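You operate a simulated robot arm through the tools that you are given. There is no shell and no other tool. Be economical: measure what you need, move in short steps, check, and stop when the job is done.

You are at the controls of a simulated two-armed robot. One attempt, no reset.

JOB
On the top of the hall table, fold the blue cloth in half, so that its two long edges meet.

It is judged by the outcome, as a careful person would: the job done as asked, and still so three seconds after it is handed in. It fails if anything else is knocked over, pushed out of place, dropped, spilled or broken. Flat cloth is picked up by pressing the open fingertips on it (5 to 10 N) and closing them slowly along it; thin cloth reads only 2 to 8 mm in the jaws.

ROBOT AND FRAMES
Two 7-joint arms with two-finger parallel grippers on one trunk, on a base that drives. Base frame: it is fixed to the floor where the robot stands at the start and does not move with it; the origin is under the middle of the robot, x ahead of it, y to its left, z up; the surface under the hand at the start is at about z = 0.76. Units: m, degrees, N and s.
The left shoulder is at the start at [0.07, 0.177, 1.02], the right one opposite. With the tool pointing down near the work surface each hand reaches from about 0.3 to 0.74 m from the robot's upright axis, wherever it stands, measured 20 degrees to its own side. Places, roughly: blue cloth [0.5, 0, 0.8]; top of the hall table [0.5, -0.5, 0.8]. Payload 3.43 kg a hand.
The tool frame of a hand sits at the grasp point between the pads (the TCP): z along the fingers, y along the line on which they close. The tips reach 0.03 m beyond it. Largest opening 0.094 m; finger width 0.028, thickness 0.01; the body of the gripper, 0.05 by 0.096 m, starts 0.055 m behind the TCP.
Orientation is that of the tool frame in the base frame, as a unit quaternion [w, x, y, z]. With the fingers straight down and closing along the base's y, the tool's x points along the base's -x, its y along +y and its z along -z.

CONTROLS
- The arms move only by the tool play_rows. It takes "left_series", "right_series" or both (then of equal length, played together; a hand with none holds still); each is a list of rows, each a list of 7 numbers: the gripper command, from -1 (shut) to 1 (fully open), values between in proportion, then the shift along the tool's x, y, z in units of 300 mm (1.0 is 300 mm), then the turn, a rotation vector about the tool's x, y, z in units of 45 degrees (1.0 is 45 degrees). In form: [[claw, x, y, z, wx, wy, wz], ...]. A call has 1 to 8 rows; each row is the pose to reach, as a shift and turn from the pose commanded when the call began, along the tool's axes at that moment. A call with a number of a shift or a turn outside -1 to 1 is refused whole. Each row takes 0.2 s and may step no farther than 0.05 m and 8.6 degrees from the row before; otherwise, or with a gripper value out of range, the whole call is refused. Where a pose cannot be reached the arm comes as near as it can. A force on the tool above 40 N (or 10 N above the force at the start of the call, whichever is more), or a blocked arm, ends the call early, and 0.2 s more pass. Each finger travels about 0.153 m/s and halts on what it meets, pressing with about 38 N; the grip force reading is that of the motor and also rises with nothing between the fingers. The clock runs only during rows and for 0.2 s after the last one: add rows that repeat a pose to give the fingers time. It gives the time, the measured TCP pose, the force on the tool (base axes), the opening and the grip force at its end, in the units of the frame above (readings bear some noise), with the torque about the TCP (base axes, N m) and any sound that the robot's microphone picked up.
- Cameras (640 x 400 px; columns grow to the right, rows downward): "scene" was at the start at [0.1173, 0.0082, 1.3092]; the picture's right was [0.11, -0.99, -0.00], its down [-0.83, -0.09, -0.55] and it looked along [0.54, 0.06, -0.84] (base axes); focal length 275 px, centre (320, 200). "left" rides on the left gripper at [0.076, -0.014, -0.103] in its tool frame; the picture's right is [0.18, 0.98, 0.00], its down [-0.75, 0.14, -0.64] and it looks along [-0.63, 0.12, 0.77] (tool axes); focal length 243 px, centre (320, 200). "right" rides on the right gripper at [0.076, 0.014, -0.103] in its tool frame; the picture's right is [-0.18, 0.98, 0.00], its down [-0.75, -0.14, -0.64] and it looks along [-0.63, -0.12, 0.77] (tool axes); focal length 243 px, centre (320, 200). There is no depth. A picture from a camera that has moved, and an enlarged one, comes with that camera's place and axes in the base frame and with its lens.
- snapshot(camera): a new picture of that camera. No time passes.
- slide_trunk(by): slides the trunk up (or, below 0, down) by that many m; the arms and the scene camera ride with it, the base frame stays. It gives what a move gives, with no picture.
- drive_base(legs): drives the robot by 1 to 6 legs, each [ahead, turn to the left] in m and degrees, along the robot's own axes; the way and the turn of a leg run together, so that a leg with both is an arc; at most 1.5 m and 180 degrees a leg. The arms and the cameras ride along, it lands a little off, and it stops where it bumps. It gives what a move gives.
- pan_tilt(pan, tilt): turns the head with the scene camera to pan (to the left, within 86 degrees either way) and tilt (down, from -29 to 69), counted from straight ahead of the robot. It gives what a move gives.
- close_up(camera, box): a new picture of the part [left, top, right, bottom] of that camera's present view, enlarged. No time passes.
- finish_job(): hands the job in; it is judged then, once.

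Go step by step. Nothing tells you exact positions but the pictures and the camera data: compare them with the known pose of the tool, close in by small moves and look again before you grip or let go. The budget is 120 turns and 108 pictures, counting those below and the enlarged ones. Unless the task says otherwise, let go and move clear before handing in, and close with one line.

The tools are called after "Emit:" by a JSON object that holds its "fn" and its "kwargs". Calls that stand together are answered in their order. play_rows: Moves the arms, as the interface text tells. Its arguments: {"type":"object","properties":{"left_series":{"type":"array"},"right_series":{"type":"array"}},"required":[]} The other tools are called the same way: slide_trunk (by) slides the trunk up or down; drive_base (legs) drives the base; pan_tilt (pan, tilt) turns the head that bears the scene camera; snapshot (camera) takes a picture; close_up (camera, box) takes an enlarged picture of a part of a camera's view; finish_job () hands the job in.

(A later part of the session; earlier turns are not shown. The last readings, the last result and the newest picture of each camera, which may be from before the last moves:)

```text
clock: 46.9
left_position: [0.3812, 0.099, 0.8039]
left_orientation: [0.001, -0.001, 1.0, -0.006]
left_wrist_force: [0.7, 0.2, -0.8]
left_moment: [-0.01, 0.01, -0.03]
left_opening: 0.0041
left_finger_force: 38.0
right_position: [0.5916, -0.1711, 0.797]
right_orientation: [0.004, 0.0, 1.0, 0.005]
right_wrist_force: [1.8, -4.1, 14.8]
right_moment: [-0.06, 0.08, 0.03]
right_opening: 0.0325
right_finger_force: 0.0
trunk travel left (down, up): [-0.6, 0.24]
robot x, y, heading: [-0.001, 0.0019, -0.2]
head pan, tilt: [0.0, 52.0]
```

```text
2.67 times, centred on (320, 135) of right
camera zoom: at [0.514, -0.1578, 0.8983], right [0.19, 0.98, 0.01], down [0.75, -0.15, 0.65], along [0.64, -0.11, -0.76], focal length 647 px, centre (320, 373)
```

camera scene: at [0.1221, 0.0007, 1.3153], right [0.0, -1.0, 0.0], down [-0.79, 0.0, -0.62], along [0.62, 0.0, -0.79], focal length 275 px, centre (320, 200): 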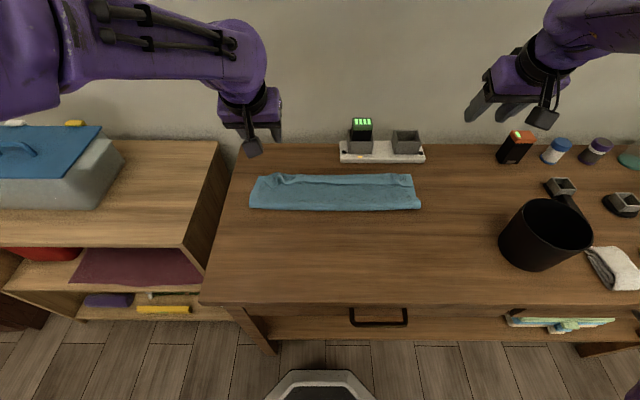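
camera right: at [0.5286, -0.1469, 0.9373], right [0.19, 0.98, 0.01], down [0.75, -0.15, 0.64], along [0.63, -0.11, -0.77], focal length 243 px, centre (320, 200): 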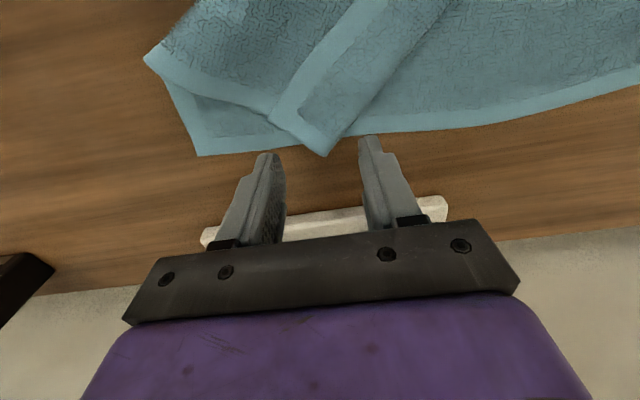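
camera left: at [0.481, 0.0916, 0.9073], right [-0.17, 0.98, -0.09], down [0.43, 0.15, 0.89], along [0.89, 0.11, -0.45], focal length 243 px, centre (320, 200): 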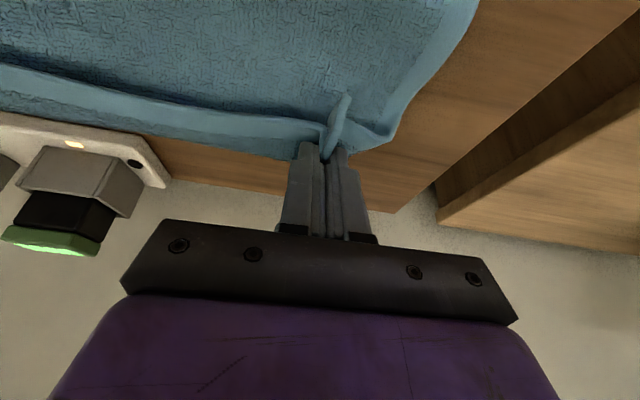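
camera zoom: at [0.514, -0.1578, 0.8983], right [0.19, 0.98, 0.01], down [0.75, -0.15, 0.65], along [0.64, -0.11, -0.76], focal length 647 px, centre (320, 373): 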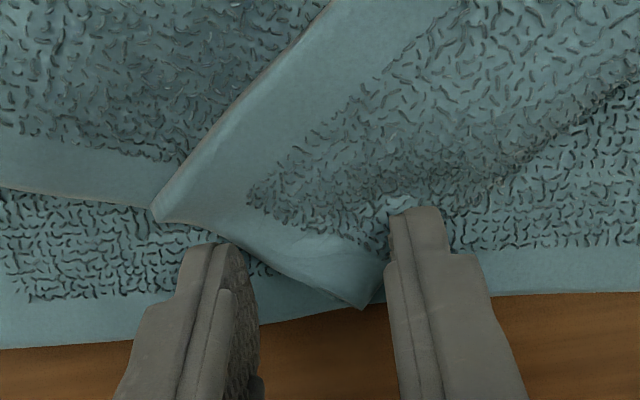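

The left finger is still just off the flap. I'll move 13 mm toward the robot with a lighter press, then close.

Emit:
{"fn": "play_rows", "kwargs": {"right_series": [[-0.3, 0, 0, -0.035, 0, 0, 0], [-0.3, 0.045, 0, -0.035, 0, 0, 0], [-0.3, 0.045, 0, -0.012, 0, 0, 0], [-0.3, 0.045, 0, -0.003, 0, 0, 0], [-0.45, 0.045, 0, -0.003, 0, 0, 0], [-0.65, 0.045, 0, -0.003, 0, 0, 0], [-0.85, 0.045, 0, -0.003, 0, 0, 0], [-1, 0.045, 0, -0.003, 0, 0, 0]]}}

Emit:
{"fn": "close_up", "kwargs": {"camera": "right", "box": [200, 60, 440, 210]}}

```text
clock: 48.7
left_position: [0.3817, 0.0979, 0.8043]
left_orientation: [0.001, -0.001, 1.0, -0.008]
left_wrist_force: [0.8, 0.5, 0.7]
left_moment: [-0.02, -0.03, 0.01]
left_opening: 0.0042
left_finger_force: 38.0
right_position: [0.5775, -0.1703, 0.797]
right_orientation: [0.003, 0.001, 1.0, 0.005]
right_wrist_force: [3.1, 1.0, 20.1]
right_moment: [0.1, 0.12, -0.02]
right_opening: 0.006
right_finger_force: 37.9
trunk travel left (down, up): [-0.6, 0.24]
robot x, y, heading: [0.0017, -0.001, 0.2]
head pan, tilt: [0.0, 52.0]
```

```text
2.67 times, centred on (320, 135) of right
camera zoom: at [0.5009, -0.1583, 0.8984], right [0.19, 0.98, 0.01], down [0.75, -0.15, 0.65], along [0.64, -0.11, -0.76], focal length 647 px, centre (320, 373)
```

zoom: 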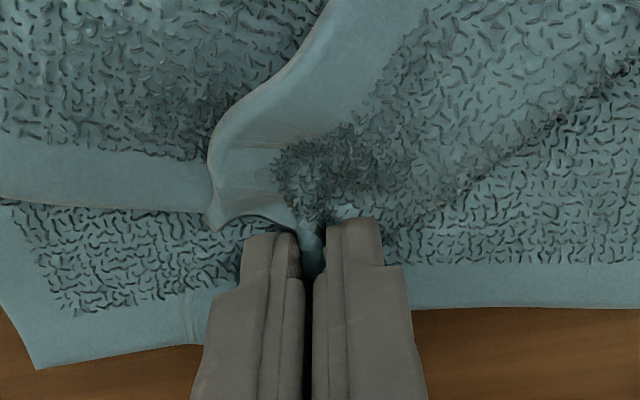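

The flap is in the jaws. I'll lift it and draw it toward the robot a little to see what comes along.

Emit:
{"fn": "play_rows", "kwargs": {"right_series": [[-1, 0.02, 0, -0.08, 0, 0, 0], [-1, 0.08, 0, -0.16, 0, 0, 0], [-1, 0.16, 0, -0.24, 0, 0, 0], [-1, 0.25, -0.02, -0.3, 0, 0, 0], [-1, 0.25, -0.02, -0.3, 0, 0, 0]]}}

Emit:
{"fn": "snapshot", "kwargs": {"camera": "scene"}}

Emit:
{"fn": "snapshot", "kwargs": {"camera": "right"}}

```text
clock: 49.9
left_position: [0.3833, 0.0978, 0.803]
left_orientation: [-0.001, -0.001, 1.0, -0.008]
left_wrist_force: [0.3, -0.3, -0.2]
left_moment: [0.0, 0.0, 0.0]
left_opening: 0.0041
left_finger_force: 37.6
right_position: [0.506, -0.1758, 0.887]
right_orientation: [0.001, 0.001, 1.0, 0.006]
right_wrist_force: [0.4, -0.6, 0.1]
right_moment: [0.01, 0.0, 0.05]
right_opening: 0.0055
right_finger_force: 38.2
trunk travel left (down, up): [-0.6, 0.24]
robot x, y, heading: [-0.0011, -0.0012, 0.2]
head pan, tilt: [0.0, 52.0]
```

```text
39 pictures are left
camera scene: at [0.1239, 0.0006, 1.3151], right [0.0, -1.0, 0.0], down [-0.79, 0.0, -0.61], along [0.61, 0.0, -0.79], focal length 275 px, centre (320, 200)
```

scene: 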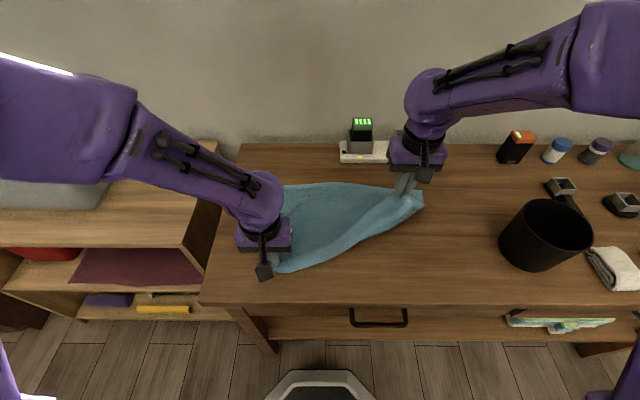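

```text
38 pictures are left
camera right: at [0.4287, -0.1632, 0.9879], right [0.19, 0.98, 0.01], down [0.75, -0.15, 0.64], along [0.63, -0.11, -0.77], focal length 243 px, centre (320, 200)
```

right: 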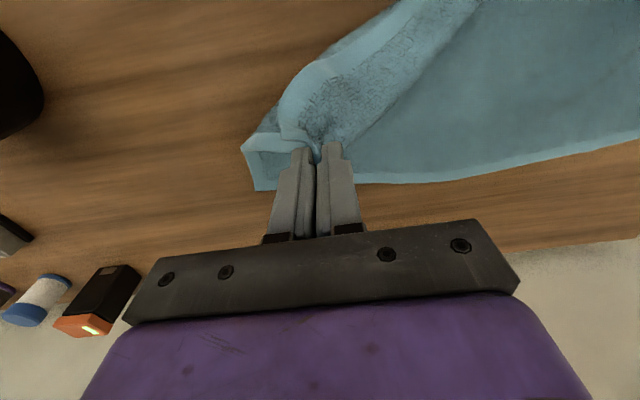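

The far-right corner stayed down and only the flap came up. I'll carry it to the near side and lay it flat.

Emit:
{"fn": "play_rows", "kwargs": {"right_series": [[-1, 0.13, -0.03, 0, 0, 0, 0], [-1, 0.25, -0.07, 0.03, 0, 0, 0], [-1, 0.35, -0.117, 0.1, 0, 0, 0], [-1, 0.4, -0.117, 0.2, 0, 0, 0], [-1, 0.42, -0.117, 0.26, 0, 0, 0], [-1, 0.42, -0.117, 0.26, 0, 0, 0]]}}

Emit:
{"fn": "snapshot", "kwargs": {"camera": "scene"}}

Emit:
{"fn": "snapshot", "kwargs": {"camera": "right"}}

```text
clock: 51.3
left_position: [0.3827, 0.0984, 0.8031]
left_orientation: [-0.001, -0.001, 1.0, -0.006]
left_wrist_force: [0.3, -0.3, -0.6]
left_moment: [0.03, -0.01, -0.05]
left_opening: 0.0041
left_finger_force: 38.0
right_position: [0.3746, -0.2128, 0.8039]
right_orientation: [0.001, 0.002, 1.0, 0.005]
right_wrist_force: [0.7, 0.5, 0.0]
right_moment: [0.01, -0.01, 0.04]
right_opening: 0.0057
right_finger_force: 38.2
trunk travel left (down, up): [-0.6, 0.24]
robot x, y, heading: [0.0016, 0.0008, -0.1]
head pan, tilt: [0.0, 52.0]
```

```text
37 pictures are left
camera scene: at [0.1223, 0.0004, 1.3153], right [0.0, -1.0, 0.0], down [-0.79, 0.0, -0.62], along [0.62, 0.0, -0.79], focal length 275 px, centre (320, 200)
```

scene: 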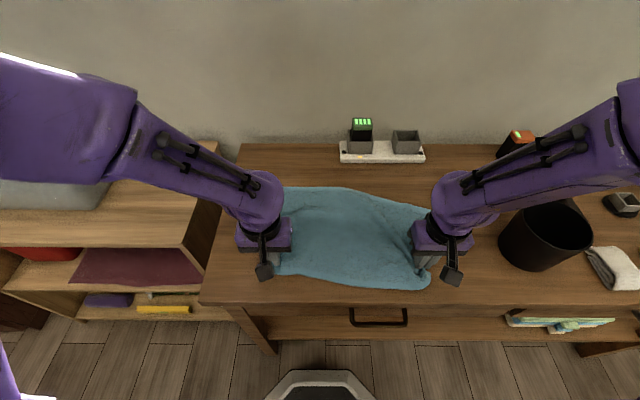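

```text
36 pictures are left
camera right: at [0.2976, -0.2001, 0.9065], right [0.19, 0.98, 0.01], down [0.75, -0.15, 0.64], along [0.63, -0.11, -0.77], focal length 243 px, centre (320, 200)
```

right: 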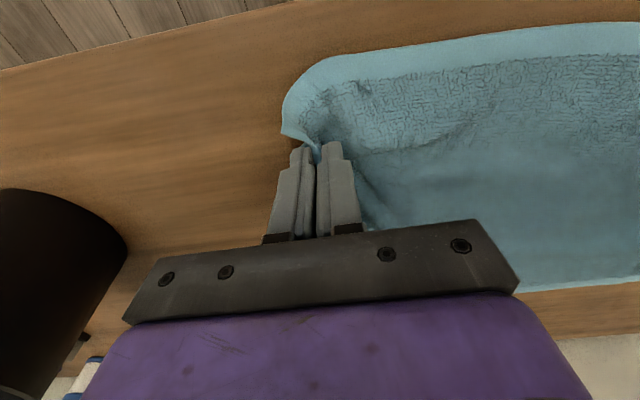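

The cloth is nearly fully open again. I'll release both hands, lift, and see how flat it lies.

Emit:
{"fn": "play_rows", "kwargs": {"left_series": [[-0.7, 0, 0, 0, 0, 0, 0], [-0.3, 0, 0, 0, 0, 0, 0], [0, 0, 0, -0.02, 0, 0, 0], [0, 0, 0, -0.12, 0, 0, 0], [0, 0, 0.0, -0.25, 0, 0, 0], [0, 0, 0.15, -0.35, 0, 0, 0], [0, 0, 0.3, -0.35, 0, 0, 0]], "right_series": [[-0.7, 0, 0, 0, 0, 0, 0], [-0.3, 0, 0, 0, 0, 0, 0], [0, 0, 0, -0.02, 0, 0, 0], [0, 0, 0, -0.12, 0, 0, 0], [0, 0, 0.0, -0.25, 0, 0, 0], [0, 0, -0.1, -0.35, 0, 0, 0], [0, 0, -0.2, -0.35, 0, 0, 0]]}}

Emit:
{"fn": "snapshot", "kwargs": {"camera": "scene"}}

Emit:
{"fn": "snapshot", "kwargs": {"camera": "right"}}

Emit:
{"fn": "snapshot", "kwargs": {"camera": "left"}}

```text
refused: row 6 steps farther than a row can; nothing moved
```

```text
35 pictures are left
camera scene: at [0.1223, 0.0004, 1.3153], right [0.0, -1.0, 0.0], down [-0.79, 0.0, -0.62], along [0.62, 0.0, -0.79], focal length 275 px, centre (320, 200)
```

scene: 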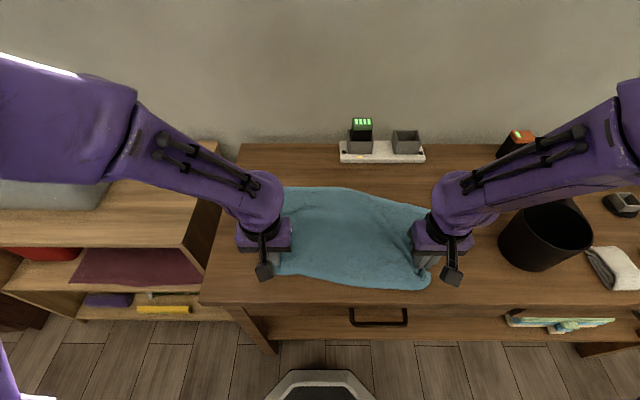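

```text
34 pictures are left
camera right: at [0.2976, -0.2001, 0.9065], right [0.19, 0.98, 0.01], down [0.75, -0.15, 0.64], along [0.63, -0.11, -0.77], focal length 243 px, centre (320, 200)
```

right: 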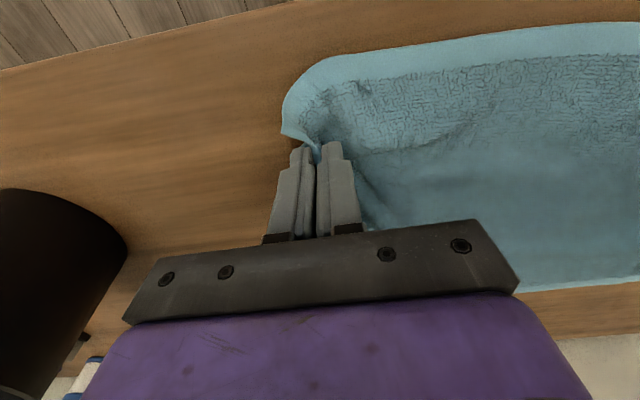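

```text
33 pictures are left
camera left: at [0.3072, 0.0845, 0.9068], right [-0.19, 0.98, -0.01], down [0.75, 0.15, 0.64], along [0.63, 0.11, -0.77], focal length 243 px, centre (320, 200)
```

left: 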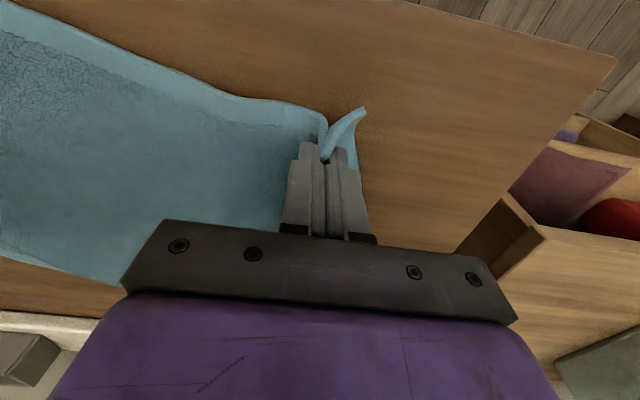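

Pictures are getting scarcer, and the left grip on the near edge is good, so I'll keep it. I'll release only the right hand, which is on the side edge, and look at that corner.

Emit:
{"fn": "play_rows", "kwargs": {"right_series": [[-0.7, 0, 0, 0, 0, 0, 0], [-0.3, 0, 0, 0, 0, 0, 0], [0, 0, 0, -0.02, 0, 0, 0], [0, 0.04, 0, -0.12, 0, 0, 0], [0, 0.1, 0, -0.22, 0, 0, 0], [0, 0.15, 0, -0.25, 0, 0, 0], [0, 0.15, 0, -0.25, 0, 0, 0]]}}

Emit:
{"fn": "snapshot", "kwargs": {"camera": "right"}}

```text
clock: 52.9
left_position: [0.3823, 0.0994, 0.8033]
left_orientation: [0.0, -0.002, 1.0, -0.007]
left_wrist_force: [-0.4, 0.4, -0.1]
left_moment: [0.01, 0.0, -0.01]
left_opening: 0.004
left_finger_force: 38.0
right_position: [0.3299, -0.2115, 0.8818]
right_orientation: [0.003, 0.001, 1.0, 0.005]
right_wrist_force: [-0.4, 0.3, -0.6]
right_moment: [0.02, -0.01, 0.01]
right_opening: 0.047
right_finger_force: 0.0
trunk travel left (down, up): [-0.6, 0.24]
robot x, y, heading: [-0.0012, -0.0033, -0.0]
head pan, tilt: [0.0, 52.0]
```

```text
32 pictures are left
camera right: at [0.2539, -0.2002, 0.9834], right [0.18, 0.98, 0.01], down [0.75, -0.15, 0.64], along [0.63, -0.11, -0.76], focal length 243 px, centre (320, 200)
```

right: 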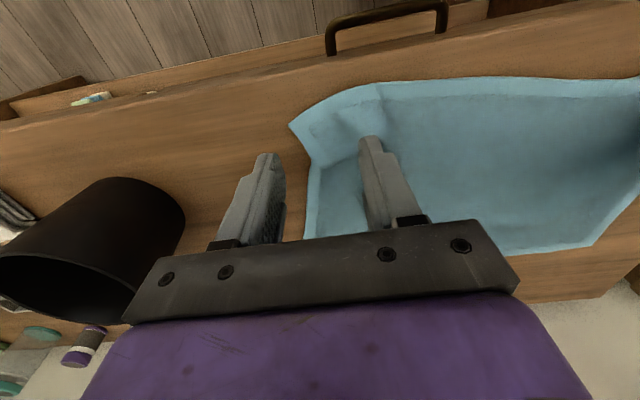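

The cloth lies flat again, with the near-right corner at about (0.338, -0.241). I'll lower the right hand onto the near edge at about (0.336, -0.195).

Emit:
{"fn": "play_rows", "kwargs": {"right_series": [[0, -0.02, 0.055, 0.08, 0, 0, 0], [0, -0.02, 0.055, 0.18, 0, 0, 0], [0, -0.02, 0.055, 0.25, 0, 0, 0], [0, -0.02, 0.055, 0.275, 0, 0, 0], [0, -0.02, 0.055, 0.275, 0, 0, 0]]}}

Emit:
{"fn": "close_up", "kwargs": {"camera": "right", "box": [200, 60, 440, 210]}}

Emit:
{"fn": "close_up", "kwargs": {"camera": "scene", "box": [220, 150, 476, 310]}}

```text
clock: 54.1
left_position: [0.3826, 0.0987, 0.8039]
left_orientation: [0.0, -0.001, 1.0, -0.007]
left_wrist_force: [1.3, 0.0, 0.0]
left_moment: [-0.01, -0.01, -0.02]
left_opening: 0.0041
left_finger_force: 37.7
right_position: [0.3377, -0.1938, 0.7993]
right_orientation: [0.002, 0.0, 1.0, 0.006]
right_wrist_force: [0.0, -0.1, -0.8]
right_moment: [-0.03, -0.02, 0.03]
right_opening: 0.0468
right_finger_force: 0.1
trunk travel left (down, up): [-0.6, 0.24]
robot x, y, heading: [-0.0033, 0.0, 0.0]
head pan, tilt: [0.0, 52.0]
```

```text
2.67 times, centred on (320, 135) of right
camera zoom: at [0.261, -0.1816, 0.9005], right [0.19, 0.98, 0.01], down [0.75, -0.15, 0.64], along [0.63, -0.11, -0.77], focal length 647 px, centre (320, 373)
```

zoom: 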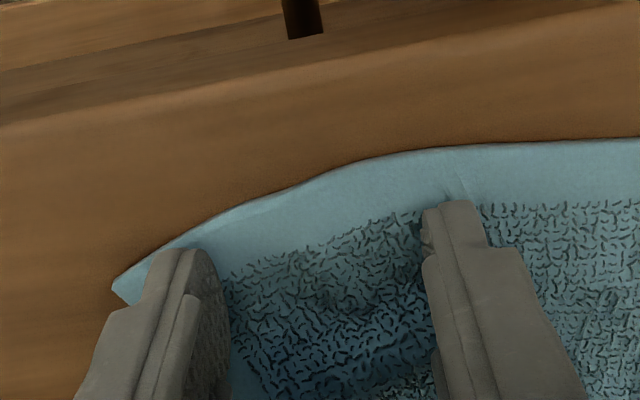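

```text
2.50 times, centred on (348, 230) of scene
camera zoom: at [0.1225, 0.0, 1.3153], right [0.0, -1.0, 0.0], down [-0.79, 0.0, -0.62], along [0.62, 0.0, -0.79], focal length 687 px, centre (250, 125)
```

zoom: 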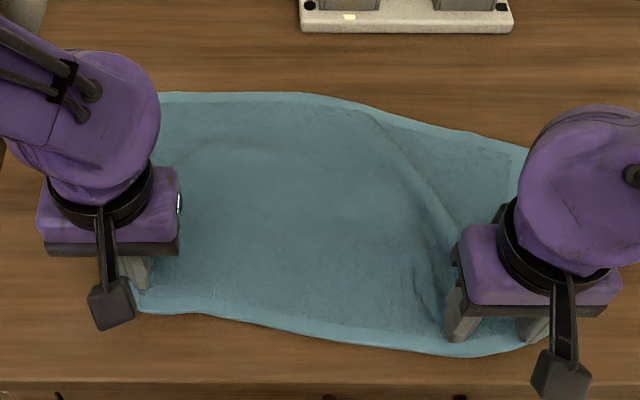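

The far-right corner was dragged toward the robot: the far edge sits at x≈0.595 on the left but x≈0.515 at the right end. I'll straighten it first by gripping that far-right edge with the right hand and pulling it forward.

Emit:
{"fn": "play_rows", "kwargs": {"right_series": [[0, 0, 0, -0.13, 0, 0, 0], [0, -0.12, -0.03, -0.2, 0, 0, 0], [0, -0.27, -0.07, -0.2, 0, 0, 0], [0, -0.42, -0.1, -0.2, 0, 0, 0], [0, -0.56, -0.137, -0.2, 0, 0, 0], [0, -0.6, -0.137, -0.1, 0, 0, 0], [0, -0.6, -0.137, -0.03, 0, 0, 0], [0, -0.6, -0.137, -0.01, 0, 0, 0]]}}

Emit:
{"fn": "close_up", "kwargs": {"camera": "right", "box": [160, 40, 480, 240]}}

```text
clock: 55.9
left_position: [0.3825, 0.0975, 0.8035]
left_orientation: [0.001, -0.001, 1.0, -0.007]
left_wrist_force: [-0.2, 0.3, -1.1]
left_moment: [0.04, -0.03, -0.01]
left_opening: 0.004
left_finger_force: 37.8
right_position: [0.5158, -0.2382, 0.8035]
right_orientation: [0.002, 0.001, 1.0, 0.006]
right_wrist_force: [0.5, -0.3, 0.1]
right_moment: [0.0, -0.01, -0.01]
right_opening: 0.047
right_finger_force: 0.1
trunk travel left (down, up): [-0.6, 0.24]
robot x, y, heading: [0.0012, 0.0002, 0.0]
head pan, tilt: [0.0, 52.0]
```

```text
2.00 times, centred on (320, 140) of right
camera zoom: at [0.4401, -0.2248, 0.9039], right [0.19, 0.98, 0.01], down [0.75, -0.15, 0.64], along [0.63, -0.11, -0.77], focal length 485 px, centre (320, 320)
```

zoom: 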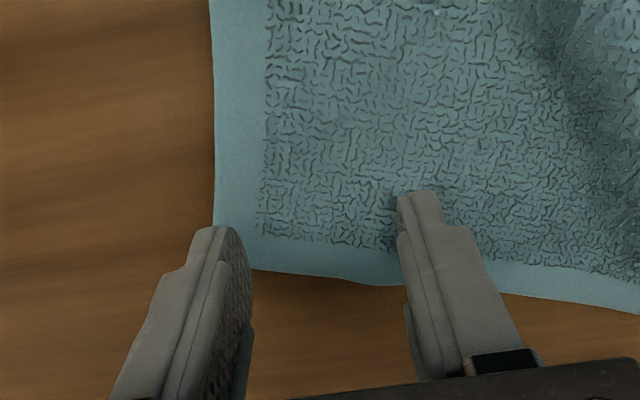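

The right fingers are close to the far-right corner. I'll shift 18 mm inward and 6 mm toward the robot, press, and close.

Emit:
{"fn": "play_rows", "kwargs": {"right_series": [[0, 0.02, 0.06, 0, 0, 0, 0], [0, 0.02, 0.06, 0.025, 0, 0, 0], [0, 0.02, 0.06, 0.037, 0, 0, 0], [-0.2, 0.02, 0.06, 0.037, 0, 0, 0], [-0.4, 0.02, 0.06, 0.037, 0, 0, 0], [-0.6, 0.02, 0.06, 0.037, 0, 0, 0], [-0.8, 0.02, 0.06, 0.037, 0, 0, 0], [-1, 0.02, 0.06, 0.037, 0, 0, 0]]}}

```text
clock: 57.7
left_position: [0.3809, 0.099, 0.8043]
left_orientation: [0.002, 0.0, 1.0, -0.007]
left_wrist_force: [-0.2, 0.3, -0.6]
left_moment: [0.02, -0.02, -0.03]
left_opening: 0.0045
left_finger_force: 37.5
right_position: [0.5113, -0.2172, 0.7924]
right_orientation: [0.004, 0.0, 1.0, 0.005]
right_wrist_force: [4.5, -1.3, 31.5]
right_moment: [-0.13, -0.08, -0.01]
right_opening: 0.0049
right_finger_force: 37.7
trunk travel left (down, up): [-0.6, 0.24]
robot x, y, heading: [-0.0025, 0.0001, -0.0]
head pan, tilt: [0.0, 52.0]
```

The edge is gripped at 5 mm. I'll lift slightly and pull it forward about 6 cm to straighten the right side.

Emit:
{"fn": "play_rows", "kwargs": {"right_series": [[-1, 0, 0, -0.04, 0, 0, 0], [-1, -0.07, -0.01, -0.06, 0, 0, 0], [-1, -0.14, -0.02, -0.06, 0, 0, 0], [-1, -0.21, -0.03, -0.05, 0, 0, 0], [-1, -0.21, -0.03, -0.015, 0, 0, 0], [-1, -0.21, -0.03, -0.015, 0, 0, 0]]}}

Emit:
{"fn": "close_up", "kwargs": {"camera": "scene", "box": [220, 150, 476, 310]}}

```text
clock: 59.1
left_position: [0.3823, 0.0992, 0.8042]
left_orientation: [0.0, -0.002, 1.0, -0.007]
left_wrist_force: [-0.2, -0.5, -0.5]
left_moment: [0.01, -0.01, -0.03]
left_opening: 0.0043
left_finger_force: 38.4
right_position: [0.5746, -0.2291, 0.7942]
right_orientation: [0.001, 0.0, 1.0, 0.006]
right_wrist_force: [-0.2, 0.4, 3.5]
right_moment: [-0.03, 0.0, -0.05]
right_opening: 0.005
right_finger_force: 37.8
trunk travel left (down, up): [-0.6, 0.24]
robot x, y, heading: [0.0002, 0.0001, 0.2]
head pan, tilt: [0.0, 52.0]
```

```text
2.50 times, centred on (348, 230) of scene
camera zoom: at [0.1225, 0.0004, 1.3154], right [0.0, -1.0, 0.0], down [-0.79, 0.0, -0.62], along [0.62, 0.0, -0.79], focal length 687 px, centre (250, 125)
```

zoom: 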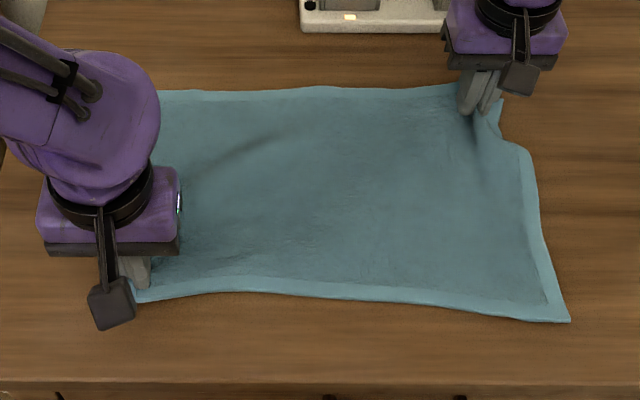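

The cloth now lies almost rectangular, and the right hand already holds the far edge. I'll fold far→near this time, because my hands can lean toward the robot there. I'll release the left hand and move it to the far-left corner.

Emit:
{"fn": "play_rows", "kwargs": {"left_series": [[-0.5, 0, 0, 0, 0, 0, 0], [0, 0, 0, -0.02, 0, 0, 0], [0, 0, 0, -0.15, 0, 0, 0], [0, -0.15, 0.02, -0.2, 0, 0, 0], [0, -0.31, 0.04, -0.2, 0, 0, 0], [0, -0.47, 0.06, -0.2, 0, 0, 0], [0, -0.6, 0.06, -0.13, 0, 0, 0], [0, -0.65, 0.06, -0.05, 0, 0, 0]]}}

Emit:
{"fn": "snapshot", "kwargs": {"camera": "left"}}

Emit:
{"fn": "close_up", "kwargs": {"camera": "scene", "box": [220, 150, 476, 310]}}

```text
clock: 60.9
left_position: [0.5781, 0.1158, 0.8193]
left_orientation: [0.0, -0.001, 1.0, -0.006]
left_wrist_force: [-0.3, -0.9, 0.1]
left_moment: [0.02, 0.01, 0.01]
left_opening: 0.0473
left_finger_force: 0.0
right_position: [0.5744, -0.2278, 0.7943]
right_orientation: [0.002, 0.001, 1.0, 0.005]
right_wrist_force: [-0.3, -1.5, 3.6]
right_moment: [0.01, 0.01, -0.06]
right_opening: 0.0049
right_finger_force: 37.8
trunk travel left (down, up): [-0.6, 0.24]
robot x, y, heading: [-0.0009, -0.003, -0.1]
head pan, tilt: [0.0, 52.0]
```

```text
27 pictures are left
camera left: at [0.5037, 0.1024, 0.9229], right [-0.19, 0.98, -0.01], down [0.75, 0.15, 0.64], along [0.63, 0.11, -0.77], focal length 243 px, centre (320, 200)
```

left: 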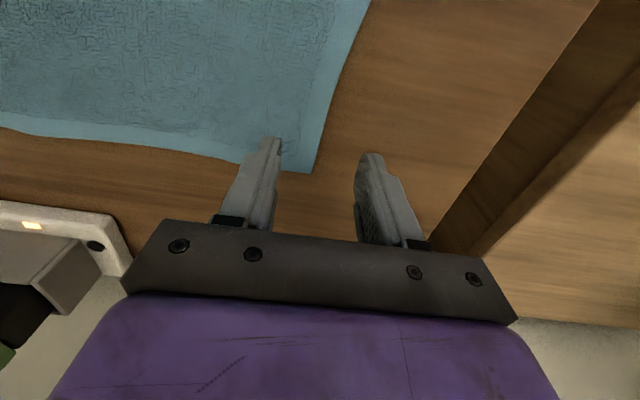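

```text
2.50 times, centred on (348, 230) of scene
camera zoom: at [0.1227, 0.0005, 1.3153], right [0.0, -1.0, 0.0], down [-0.79, 0.0, -0.62], along [0.62, 0.0, -0.79], focal length 687 px, centre (250, 125)
```

zoom: 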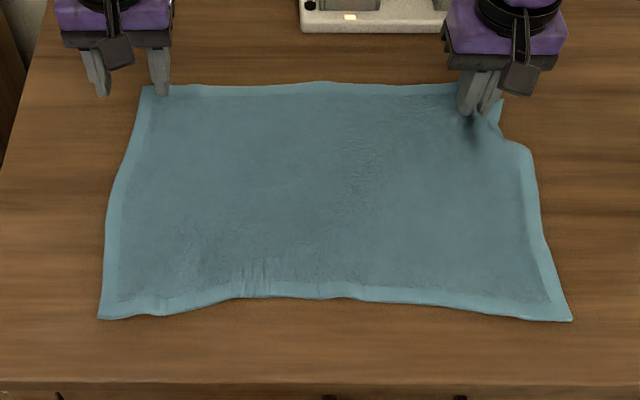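

The cloth is now flat: the far edge is at x≈0.606, the near edge at x≈0.349, and the far-left corner at (0.606, 0.112). I'll grip the far-left edge with the left hand, about 3.5 cm in from the corner, and pull the right end forward the last 1.5 cm.

Emit:
{"fn": "play_rows", "kwargs": {"left_series": [[0, -0.072, -0.133, 0.02, 0, 0, 0], [0, -0.072, -0.133, 0.06, 0, 0, 0], [0, -0.072, -0.133, 0.086, 0, 0, 0], [-0.2, -0.072, -0.133, 0.086, 0, 0, 0], [-0.4, -0.072, -0.133, 0.086, 0, 0, 0], [-0.6, -0.072, -0.133, 0.086, 0, 0, 0], [-0.8, -0.072, -0.133, 0.086, 0, 0, 0], [-1, -0.072, -0.133, 0.086, 0, 0, 0]], "right_series": [[-1, -0.01, 0, -0.02, 0, 0, 0], [-1, -0.04, 0, -0.02, 0, 0, 0], [-1, -0.05, 0, -0.01, 0, 0, 0], [-1, -0.05, 0, -0.005, 0, 0, 0], [-1, -0.05, 0, -0.005, 0, 0, 0], [-1, -0.05, 0, -0.005, 0, 0, 0], [-1, -0.05, 0, -0.005, 0, 0, 0], [-1, -0.05, 0, -0.005, 0, 0, 0]]}}

Emit:
{"fn": "close_up", "kwargs": {"camera": "left", "box": [160, 40, 480, 240]}}

Emit:
{"fn": "close_up", "kwargs": {"camera": "right", "box": [160, 40, 480, 240]}}

```text
clock: 62.7
left_position: [0.6033, 0.0767, 0.794]
left_orientation: [0.0, 0.0, 1.0, -0.007]
left_wrist_force: [-0.3, -1.6, 2.3]
left_moment: [-0.04, 0.01, 0.0]
left_opening: 0.0046
left_finger_force: 38.3
right_position: [0.5899, -0.2279, 0.797]
right_orientation: [0.001, 0.001, 1.0, 0.006]
right_wrist_force: [0.0, 1.3, 1.4]
right_moment: [0.02, 0.02, -0.01]
right_opening: 0.0047
right_finger_force: 37.4
trunk travel left (down, up): [-0.6, 0.24]
robot x, y, heading: [0.0017, 0.0006, -0.2]
head pan, tilt: [0.0, 52.0]
```

```text
2.00 times, centred on (320, 140) of left
camera zoom: at [0.5271, 0.0629, 0.8974], right [-0.19, 0.98, -0.01], down [0.75, 0.15, 0.64], along [0.63, 0.11, -0.77], focal length 485 px, centre (320, 320)
```

zoom: 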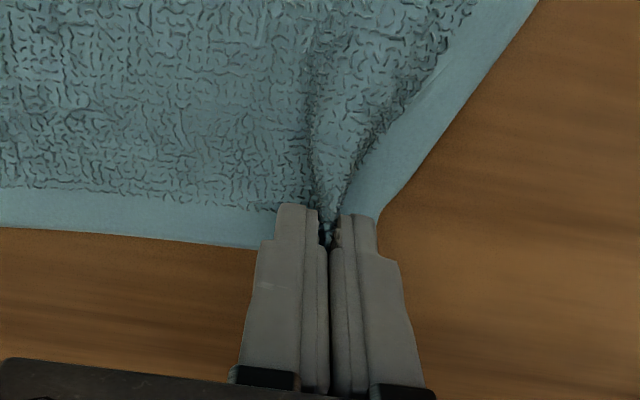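

```text
2.00 times, centred on (320, 140) of right
camera zoom: at [0.5133, -0.2155, 0.8982], right [0.19, 0.98, 0.01], down [0.75, -0.15, 0.64], along [0.63, -0.11, -0.77], focal length 485 px, centre (320, 320)
```

zoom: 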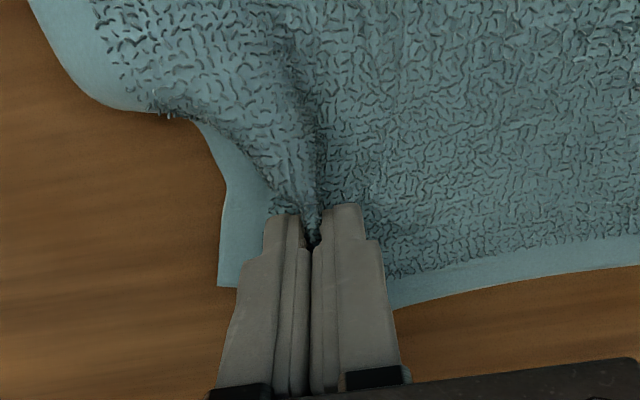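

Both hands hold the far edge at about 4.6 mm. I'll swing it up in a taut arc about the fold line at x≈0.478.

Emit:
{"fn": "play_rows", "kwargs": {"left_series": [[-1, 0.03, 0, -0.14, 0, 0, 0], [-1, 0.102, 0.005, -0.267, 0, 0, 0], [-1, 0.212, 0.01, -0.357, 0, 0, 0], [-1, 0.347, 0.015, -0.407, 0, 0, 0], [-1, 0.453, 0.02, -0.412, 0, 0, 0], [-1, 0.453, 0.02, -0.412, 0, 0, 0]], "right_series": [[-1, 0.027, 0, -0.127, 0, 0, 0], [-1, 0.092, 0, -0.237, 0, 0, 0], [-1, 0.19, 0, -0.32, 0, 0, 0], [-1, 0.31, 0, -0.363, 0, 0, 0], [-1, 0.407, 0, -0.369, 0, 0, 0], [-1, 0.407, 0, -0.369, 0, 0, 0]]}}

Emit:
{"fn": "snapshot", "kwargs": {"camera": "scene"}}

```text
clock: 64.1
left_position: [0.4659, 0.0825, 0.9162]
left_orientation: [-0.001, -0.002, 1.0, -0.007]
left_wrist_force: [0.6, -4.2, -0.2]
left_moment: [-0.13, 0.0, 0.06]
left_opening: 0.0048
left_finger_force: 38.1
right_position: [0.4705, -0.2289, 0.9085]
right_orientation: [0.001, 0.001, 1.0, 0.006]
right_wrist_force: [-0.6, 4.6, -0.4]
right_moment: [0.11, -0.01, 0.03]
right_opening: 0.0046
right_finger_force: 37.6
trunk travel left (down, up): [-0.6, 0.24]
robot x, y, heading: [0.0027, -0.0015, 0.3]
head pan, tilt: [0.0, 52.0]
```

```text
23 pictures are left
camera scene: at [0.1241, 0.0002, 1.3151], right [0.0, -1.0, 0.0], down [-0.79, 0.0, -0.61], along [0.61, 0.0, -0.79], focal length 275 px, centre (320, 200)
```

scene: 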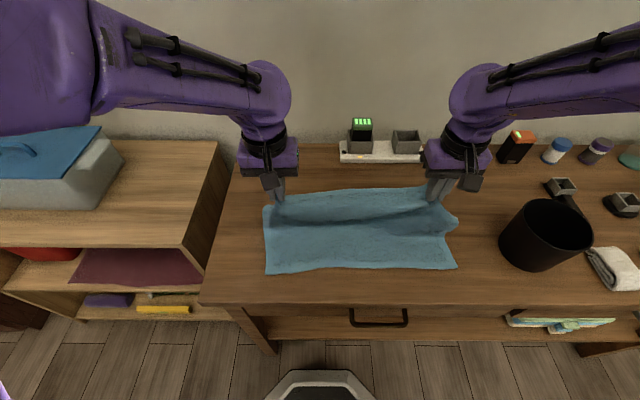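

The cloth stands taut and the near edge is unmoved at x≈0.35. I'll continue the arc toward the near edge, leaning the hands gradually toward the robot.

Emit:
{"fn": "play_rows", "kwargs": {"left_series": [[-1, 0.147, -0.01, 0.037, 0, -0.18, 0], [-1, 0.252, -0.01, 0.097, 0, -0.36, 0], [-1, 0.317, -0.005, 0.152, 0, -0.53, 0], [-1, 0.367, 0, 0.215, 0, -0.67, 0], [-1, 0.367, 0, 0.215, 0, -0.67, 0]], "right_series": [[-1, 0.146, 0.01, 0.05, 0, -0.18, 0], [-1, 0.24, 0.01, 0.103, 0, -0.36, 0], [-1, 0.299, 0.005, 0.155, 0, -0.53, 0], [-1, 0.345, 0, 0.212, 0, -0.67, 0], [-1, 0.345, 0, 0.212, 0, -0.67, 0]]}}

Emit:
{"fn": "snapshot", "kwargs": {"camera": "scene"}}

```text
clock: 65.3
left_position: [0.3576, 0.08, 0.8528]
left_orientation: [0.259, -0.003, 0.966, -0.007]
left_wrist_force: [1.9, -4.7, -0.2]
left_moment: [-0.18, -0.06, -0.05]
left_opening: 0.0045
left_finger_force: 38.3
left hand out of reach, approached as far as the arm can: row 4, 5
right_position: [0.4184, -0.2206, 0.8408]
right_orientation: [0.262, 0.002, 0.965, 0.006]
right_wrist_force: [-1.7, 5.0, 0.4]
right_moment: [0.12, 0.06, 0.04]
right_opening: 0.0048
right_finger_force: 38.4
right hand out of reach, approached as far as the arm can: row 3, 4, 5
trunk travel left (down, up): [-0.6, 0.24]
robot x, y, heading: [-0.0004, -0.0012, -0.0]
head pan, tilt: [0.0, 52.0]
```

```text
22 pictures are left
camera scene: at [0.1222, 0.0008, 1.3153], right [0.0, -1.0, 0.0], down [-0.79, 0.0, -0.62], along [0.62, 0.0, -0.79], focal length 275 px, centre (320, 200)
```

scene: 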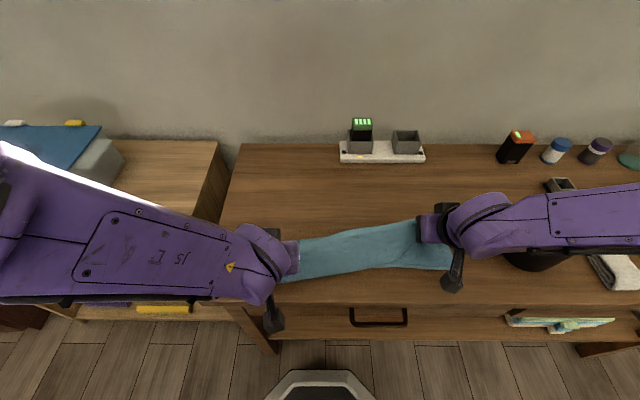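

The right hand reached its limit at that lean, so I'll reduce its tilt and let it catch up while the left holds still.

Emit:
{"fn": "play_rows", "kwargs": {"right_series": [[-1, -0.01, 0, 0, 0, 0.15, 0], [-1, -0.02, 0, 0, 0, 0.3, 0], [-1, -0.031, 0, 0.006, 0, 0.4, 0], [-1, -0.031, 0, 0.006, 0, 0.4, 0]]}}

```text
clock: 66.3
left_position: [0.3575, 0.0789, 0.854]
left_orientation: [0.26, -0.003, 0.966, -0.006]
left_wrist_force: [1.9, -5.7, 0.2]
left_moment: [-0.17, -0.05, 0.01]
left_opening: 0.0045
left_finger_force: 38.2
right_position: [0.4252, -0.2206, 0.8439]
right_orientation: [0.107, 0.001, 0.994, 0.006]
right_wrist_force: [-1.2, 5.2, 0.5]
right_moment: [0.2, 0.05, 0.08]
right_opening: 0.0046
right_finger_force: 38.3
trunk travel left (down, up): [-0.6, 0.24]
robot x, y, heading: [-0.0007, 0.001, 0.2]
head pan, tilt: [0.0, 52.0]
```

The right arm is free again. I'll bring it level with the left.

Emit:
{"fn": "play_rows", "kwargs": {"right_series": [[-1, 0.05, 0, -0.011, 0, 0, 0], [-1, 0.1, 0, -0.022, 0, 0, 0], [-1, 0.153, 0, -0.033, 0, 0, 0], [-1, 0.153, 0, -0.033, 0, 0, 0]]}}

Emit:
{"fn": "snapshot", "kwargs": {"camera": "scene"}}

```text
clock: 67.3
left_position: [0.3579, 0.0797, 0.8534]
left_orientation: [0.259, -0.003, 0.966, -0.005]
left_wrist_force: [0.0, -1.2, -0.5]
left_moment: [-0.08, -0.01, 0.02]
left_opening: 0.0044
left_finger_force: 38.0
right_position: [0.3809, -0.2204, 0.8442]
right_orientation: [0.107, 0.002, 0.994, 0.006]
right_wrist_force: [0.7, 0.1, -0.1]
right_moment: [0.08, 0.03, -0.01]
right_opening: 0.0046
right_finger_force: 37.5
trunk travel left (down, up): [-0.6, 0.24]
robot x, y, heading: [-0.0015, -0.0033, -0.2]
head pan, tilt: [0.0, 52.0]
```

```text
21 pictures are left
camera scene: at [0.123, 0.0, 1.3152], right [0.0, -1.0, 0.0], down [-0.79, 0.0, -0.62], along [0.62, 0.0, -0.79], focal length 275 px, centre (320, 200)
```

scene: 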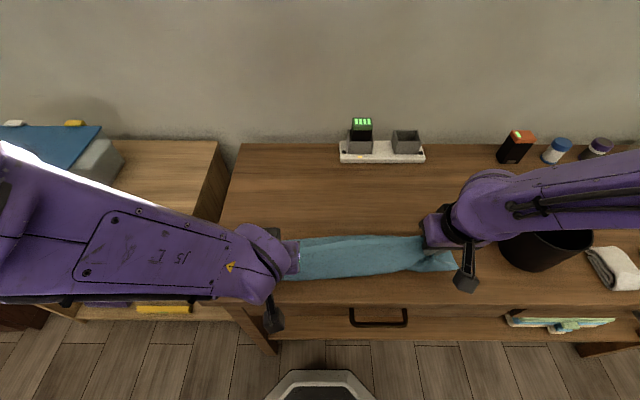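

Slack gathers at the hands, and the arms are cramped this close, so they can't lean enough to lay the edge over. I'll swing the edge back to re-flatten the bottom layer, then back the base up for working room.

Emit:
{"fn": "play_rows", "kwargs": {"left_series": [[-1, -0.165, 0, -0.02, 0, 0.18, 0], [-1, -0.329, 0, -0.003, 0, 0.36, 0], [-1, -0.467, 0, 0.058, 0, 0.53, 0], [-1, -0.58, 0, 0.162, 0, 0.66, 0], [-1, -0.657, 0, 0.275, 0, 0.66, 0], [-1, -0.657, 0, 0.275, 0, 0.66, 0]], "right_series": [[-1, -0.135, 0, -0.073, 0, 0.1, 0], [-1, -0.28, 0, -0.11, 0, 0.2, 0], [-1, -0.413, 0, -0.097, 0, 0.27, 0], [-1, -0.537, 0, -0.037, 0, 0.27, 0], [-1, -0.62, 0, 0.036, 0, 0.27, 0], [-1, -0.62, 0, 0.036, 0, 0.27, 0]]}}

Emit:
{"fn": "close_up", "kwargs": {"camera": "scene", "box": [220, 150, 476, 310]}}

```text
clock: 68.7
left_position: [0.5687, 0.0799, 0.8828]
left_orientation: [0.005, -0.001, 1.0, -0.007]
left_wrist_force: [-0.4, -1.3, -0.6]
left_moment: [-0.09, -0.03, 0.03]
left_opening: 0.0046
left_finger_force: 38.4
right_position: [0.5612, -0.2223, 0.8743]
right_orientation: [0.003, 0.0, 1.0, 0.005]
right_wrist_force: [-0.1, 0.8, 0.1]
right_moment: [0.06, 0.02, -0.03]
right_opening: 0.0044
right_finger_force: 37.8
trunk travel left (down, up): [-0.6, 0.24]
robot x, y, heading: [-0.0018, -0.0008, 0.1]
head pan, tilt: [0.0, 52.0]
```

```text
2.50 times, centred on (348, 230) of scene
camera zoom: at [0.1209, 0.0006, 1.3155], right [0.0, -1.0, 0.0], down [-0.79, 0.0, -0.62], along [0.62, 0.0, -0.79], focal length 687 px, centre (250, 125)
```

zoom: 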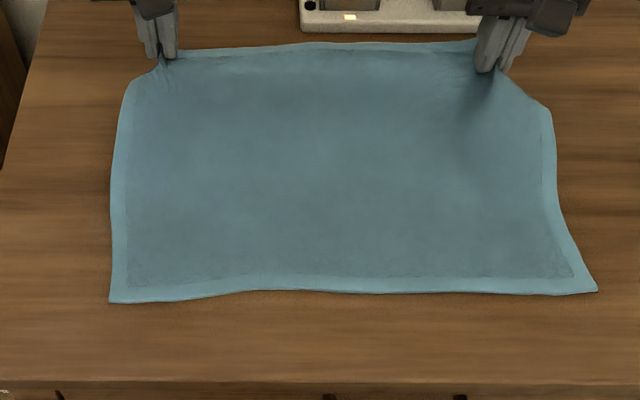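

The cloth is nicely taut with its near edge at x≈0.367, so the fold line should be near 0.494. I'll lower the edge into a slack position at x≈0.50 and then back the robot up 0.12 m, which itself carries the edge to the near side.

Emit:
{"fn": "play_rows", "kwargs": {"left_series": [[-1, 0.1, 0, -0.03, 0, 0, 0], [-1, 0.2, 0, 0.03, 0, 0, 0], [-1, 0.23, 0.01, 0.09, 0, 0, 0], [-1, 0.23, 0.01, 0.09, 0, 0, 0]], "right_series": [[-1, 0.08, 0, -0.03, 0, 0, 0], [-1, 0.15, -0.02, 0.02, 0, 0, 0], [-1, 0.17, -0.03, 0.08, 0, 0, 0], [-1, 0.17, -0.03, 0.08, 0, 0, 0]]}}

Emit:
{"fn": "drive_base", "kwargs": {"legs": [[-0.12, 0]]}}

Emit:
{"fn": "snapshot", "kwargs": {"camera": "scene"}}

```text
clock: 69.7
left_position: [0.5017, 0.083, 0.8549]
left_orientation: [0.004, -0.001, 1.0, -0.007]
left_wrist_force: [0.6, -8.0, -0.7]
left_moment: [-0.23, -0.05, 0.11]
left_opening: 0.0048
left_finger_force: 38.0
right_position: [0.5106, -0.2318, 0.8519]
right_orientation: [0.001, 0.0, 1.0, 0.006]
right_wrist_force: [-1.1, 8.4, -0.6]
right_moment: [0.29, 0.02, 0.07]
right_opening: 0.0047
right_finger_force: 37.8
trunk travel left (down, up): [-0.6, 0.24]
robot x, y, heading: [0.0011, -0.0025, 0.1]
head pan, tilt: [0.0, 52.0]
```

```text
clock: 71.0
left_position: [0.3797, 0.0816, 0.855]
left_orientation: [0.003, -0.002, 1.0, -0.007]
left_wrist_force: [1.1, -9.2, 0.8]
left_moment: [-0.27, -0.08, 0.13]
left_opening: 0.0046
left_finger_force: 37.7
right_position: [0.3893, -0.2318, 0.8513]
right_orientation: [0.001, 0.0, 1.0, 0.006]
right_wrist_force: [-0.7, 8.9, 1.0]
right_moment: [0.3, 0.0, 0.11]
right_opening: 0.0046
right_finger_force: 38.7
trunk travel left (down, up): [-0.6, 0.24]
robot x, y, heading: [-0.1212, 0.001, -0.0]
head pan, tilt: [0.0, 52.0]
```

```text
19 pictures are left
camera scene: at [0.0006, 0.0002, 1.3153], right [0.0, -1.0, 0.0], down [-0.79, 0.0, -0.62], along [0.62, 0.0, -0.79], focal length 275 px, centre (320, 200)
```

scene: 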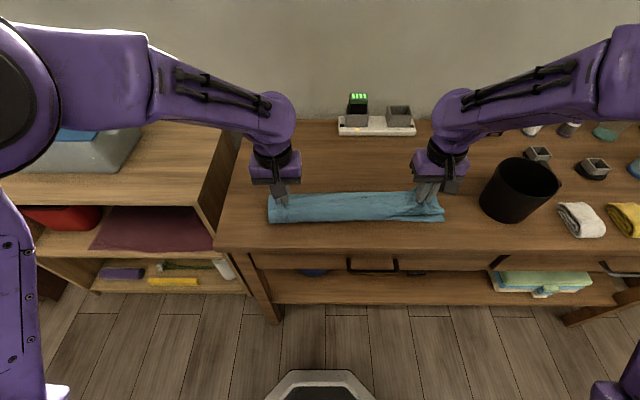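

The edge is now over the near side and the arms have room. I'll lean the hands 45° toward the robot about the fingertips to roll the edge over.

Emit:
{"fn": "play_rows", "kwargs": {"left_series": [[-1, 0.013, -0.005, 0, 0, -0.178, 0], [-1, 0.027, -0.013, 0.003, 0, -0.356, 0], [-1, 0.04, -0.013, 0.009, 0, -0.533, 0], [-1, 0.053, -0.013, 0.015, 0, -0.711, 0], [-1, 0.063, -0.013, 0.023, 0, -0.889, 0], [-1, 0.071, -0.013, 0.029, 0, -1.0, 0], [-1, 0.071, -0.013, 0.029, 0, -1.0, 0]], "right_series": [[-1, 0.013, 0.005, 0, 0, -0.178, 0], [-1, 0.027, 0.013, 0.003, 0, -0.356, 0], [-1, 0.04, 0.013, 0.009, 0, -0.533, 0], [-1, 0.053, 0.013, 0.015, 0, -0.711, 0], [-1, 0.063, 0.013, 0.023, 0, -0.889, 0], [-1, 0.071, 0.013, 0.029, 0, -1.0, 0], [-1, 0.071, 0.013, 0.029, 0, -1.0, 0]]}}

Emit:
{"fn": "close_up", "kwargs": {"camera": "scene", "box": [240, 130, 480, 280]}}

```text
clock: 72.6
left_position: [0.3631, 0.0892, 0.8527]
left_orientation: [0.302, -0.025, 0.953, 0.001]
left_wrist_force: [0.8, -11.0, 0.2]
left_moment: [-0.38, -0.01, -0.11]
left_opening: 0.0045
left_finger_force: 37.9
left hand out of reach, approached as far as the arm can: row 5, 6, 7
right_position: [0.3682, -0.2273, 0.8428]
right_orientation: [0.385, 0.001, 0.923, 0.005]
right_wrist_force: [-0.3, 11.4, 0.6]
right_moment: [0.17, -0.01, 0.29]
right_opening: 0.0042
right_finger_force: 38.2
trunk travel left (down, up): [-0.6, 0.24]
robot x, y, heading: [-0.1207, 0.0021, -0.0]
head pan, tilt: [0.0, 52.0]
```

```text
2.67 times, centred on (360, 205) of scene
camera zoom: at [0.0006, 0.0008, 1.3153], right [0.0, -1.0, 0.0], down [-0.79, 0.0, -0.62], along [0.62, 0.0, -0.79], focal length 733 px, centre (213, 187)
```

zoom: 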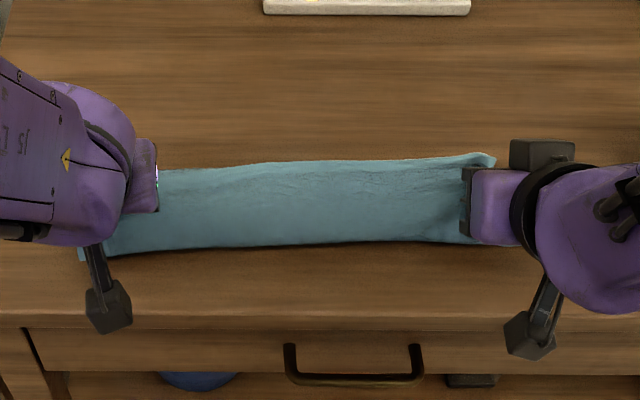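

The left hand stops at about 35° lean and the right reaches 45°, which will do. I'll ease the sideways tension and lower the edge onto the near edge.

Emit:
{"fn": "play_rows", "kwargs": {"left_series": [[-1, 0.02, -0.02, 0.03, 0, 0.07, 0], [-1, 0.045, -0.027, 0.065, 0, 0.07, 0], [-1, 0.07, -0.027, 0.1, 0, 0.07, 0], [-1, 0.09, -0.027, 0.125, 0, 0.07, 0], [-1, 0.09, -0.027, 0.125, 0, 0.07, 0]], "right_series": [[-1, 0.025, 0.013, 0.025, 0, 0, 0], [-1, 0.05, 0.013, 0.05, 0, 0, 0], [-1, 0.075, 0.013, 0.075, 0, 0, 0], [-1, 0.097, 0.013, 0.095, 0, 0, 0], [-1, 0.097, 0.013, 0.095, 0, 0, 0]]}}

Emit:
{"fn": "close_up", "kwargs": {"camera": "scene", "box": [240, 130, 480, 280]}}

Emit:
{"fn": "snapshot", "kwargs": {"camera": "right"}}

```text
clock: 73.8
left_position: [0.369, 0.0782, 0.8185]
left_orientation: [0.284, -0.032, 0.958, -0.009]
left_wrist_force: [0.0, -1.0, 0.1]
left_moment: [0.01, -0.01, -0.06]
left_opening: 0.0047
left_finger_force: 38.6
right_position: [0.3663, -0.2238, 0.8017]
right_orientation: [0.386, 0.003, 0.923, 0.005]
right_wrist_force: [0.8, -0.4, 2.5]
right_moment: [0.05, -0.02, -0.02]
right_opening: 0.0045
right_finger_force: 38.4
trunk travel left (down, up): [-0.6, 0.24]
robot x, y, heading: [-0.1206, -0.0005, -0.2]
head pan, tilt: [0.0, 52.0]
```

```text
2.67 times, centred on (360, 205) of scene
camera zoom: at [0.0001, 0.0007, 1.3154], right [0.0, -1.0, 0.0], down [-0.79, 0.0, -0.62], along [0.62, 0.0, -0.79], focal length 733 px, centre (213, 187)
```

zoom: 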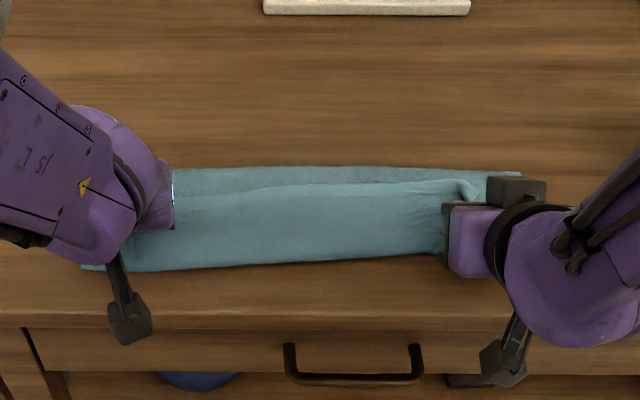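

```text
16 pictures are left
camera right: at [0.2394, -0.2098, 0.8191], right [0.13, 0.98, 0.14], down [0.07, -0.15, 0.99], along [0.99, -0.12, -0.09], focal length 243 px, centre (320, 200)
```

right: 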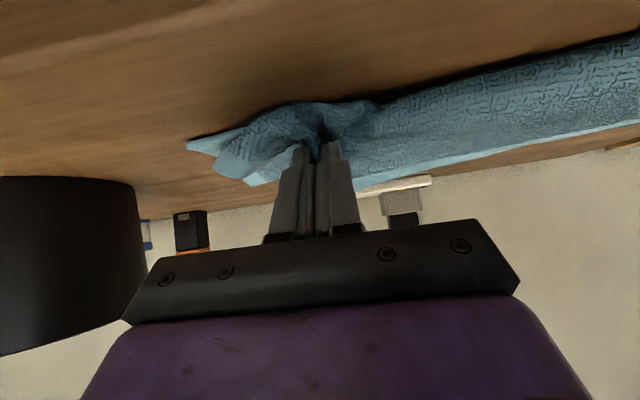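

A lip is forming again because the pinch can't be turned over fully. A better way is to re-flatten the cloth, then pick it up at the midpoints of its two short sides so it hangs folded in half by itself, and lay that down. First I'll straighten the hands and drive forward again.

Emit:
{"fn": "play_rows", "kwargs": {"left_series": [[-1, -0.02, 0, -0.04, 0, 0.122, 0], [-1, -0.04, 0, -0.06, 0, 0.244, 0], [-1, -0.06, 0, -0.075, 0, 0.366, 0], [-1, -0.08, 0, -0.08, 0, 0.488, 0], [-1, -0.1, 0, -0.085, 0, 0.61, 0], [-1, -0.12, 0, -0.087, 0, 0.73, 0], [-1, -0.12, 0, -0.087, 0, 0.73, 0]], "right_series": [[-1, -0.03, 0, -0.03, 0, 0.167, 0], [-1, -0.06, 0, -0.05, 0, 0.333, 0], [-1, -0.1, 0, -0.06, 0, 0.5, 0], [-1, -0.13, 0, -0.065, 0, 0.667, 0], [-1, -0.16, 0, -0.065, 0, 0.833, 0], [-1, -0.187, 0, -0.063, 0, 1.0, 0], [-1, -0.187, 0, -0.063, 0, 1.0, 0]]}}

Emit:
{"fn": "drive_base", "kwargs": {"legs": [[0.12, 0]]}}

```text
clock: 75.4
left_position: [0.3757, 0.0817, 0.8419]
left_orientation: [-0.007, -0.016, 1.0, 0.013]
left_wrist_force: [-0.1, -4.2, -1.0]
left_moment: [-0.11, -0.01, 0.01]
left_opening: 0.0043
left_finger_force: 38.2
right_position: [0.3923, -0.223, 0.8556]
right_orientation: [0.001, 0.001, 1.0, 0.006]
right_wrist_force: [-0.9, 2.1, -0.3]
right_moment: [0.13, -0.01, 0.04]
right_opening: 0.0046
right_finger_force: 38.3
trunk travel left (down, up): [-0.6, 0.24]
robot x, y, heading: [-0.1215, 0.001, 0.1]
head pan, tilt: [0.0, 52.0]
```

```text
clock: 76.6
left_position: [0.4992, 0.0812, 0.8425]
left_orientation: [-0.007, -0.015, 1.0, 0.012]
left_wrist_force: [1.2, -3.2, -0.7]
left_moment: [-0.1, -0.01, 0.03]
left_opening: 0.0043
left_finger_force: 38.0
right_position: [0.5155, -0.2231, 0.8552]
right_orientation: [0.001, 0.0, 1.0, 0.006]
right_wrist_force: [0.0, 2.6, 0.5]
right_moment: [0.12, -0.01, -0.01]
right_opening: 0.0043
right_finger_force: 38.1
trunk travel left (down, up): [-0.6, 0.24]
robot x, y, heading: [0.0006, 0.0034, 0.0]
head pan, tilt: [0.0, 52.0]
```

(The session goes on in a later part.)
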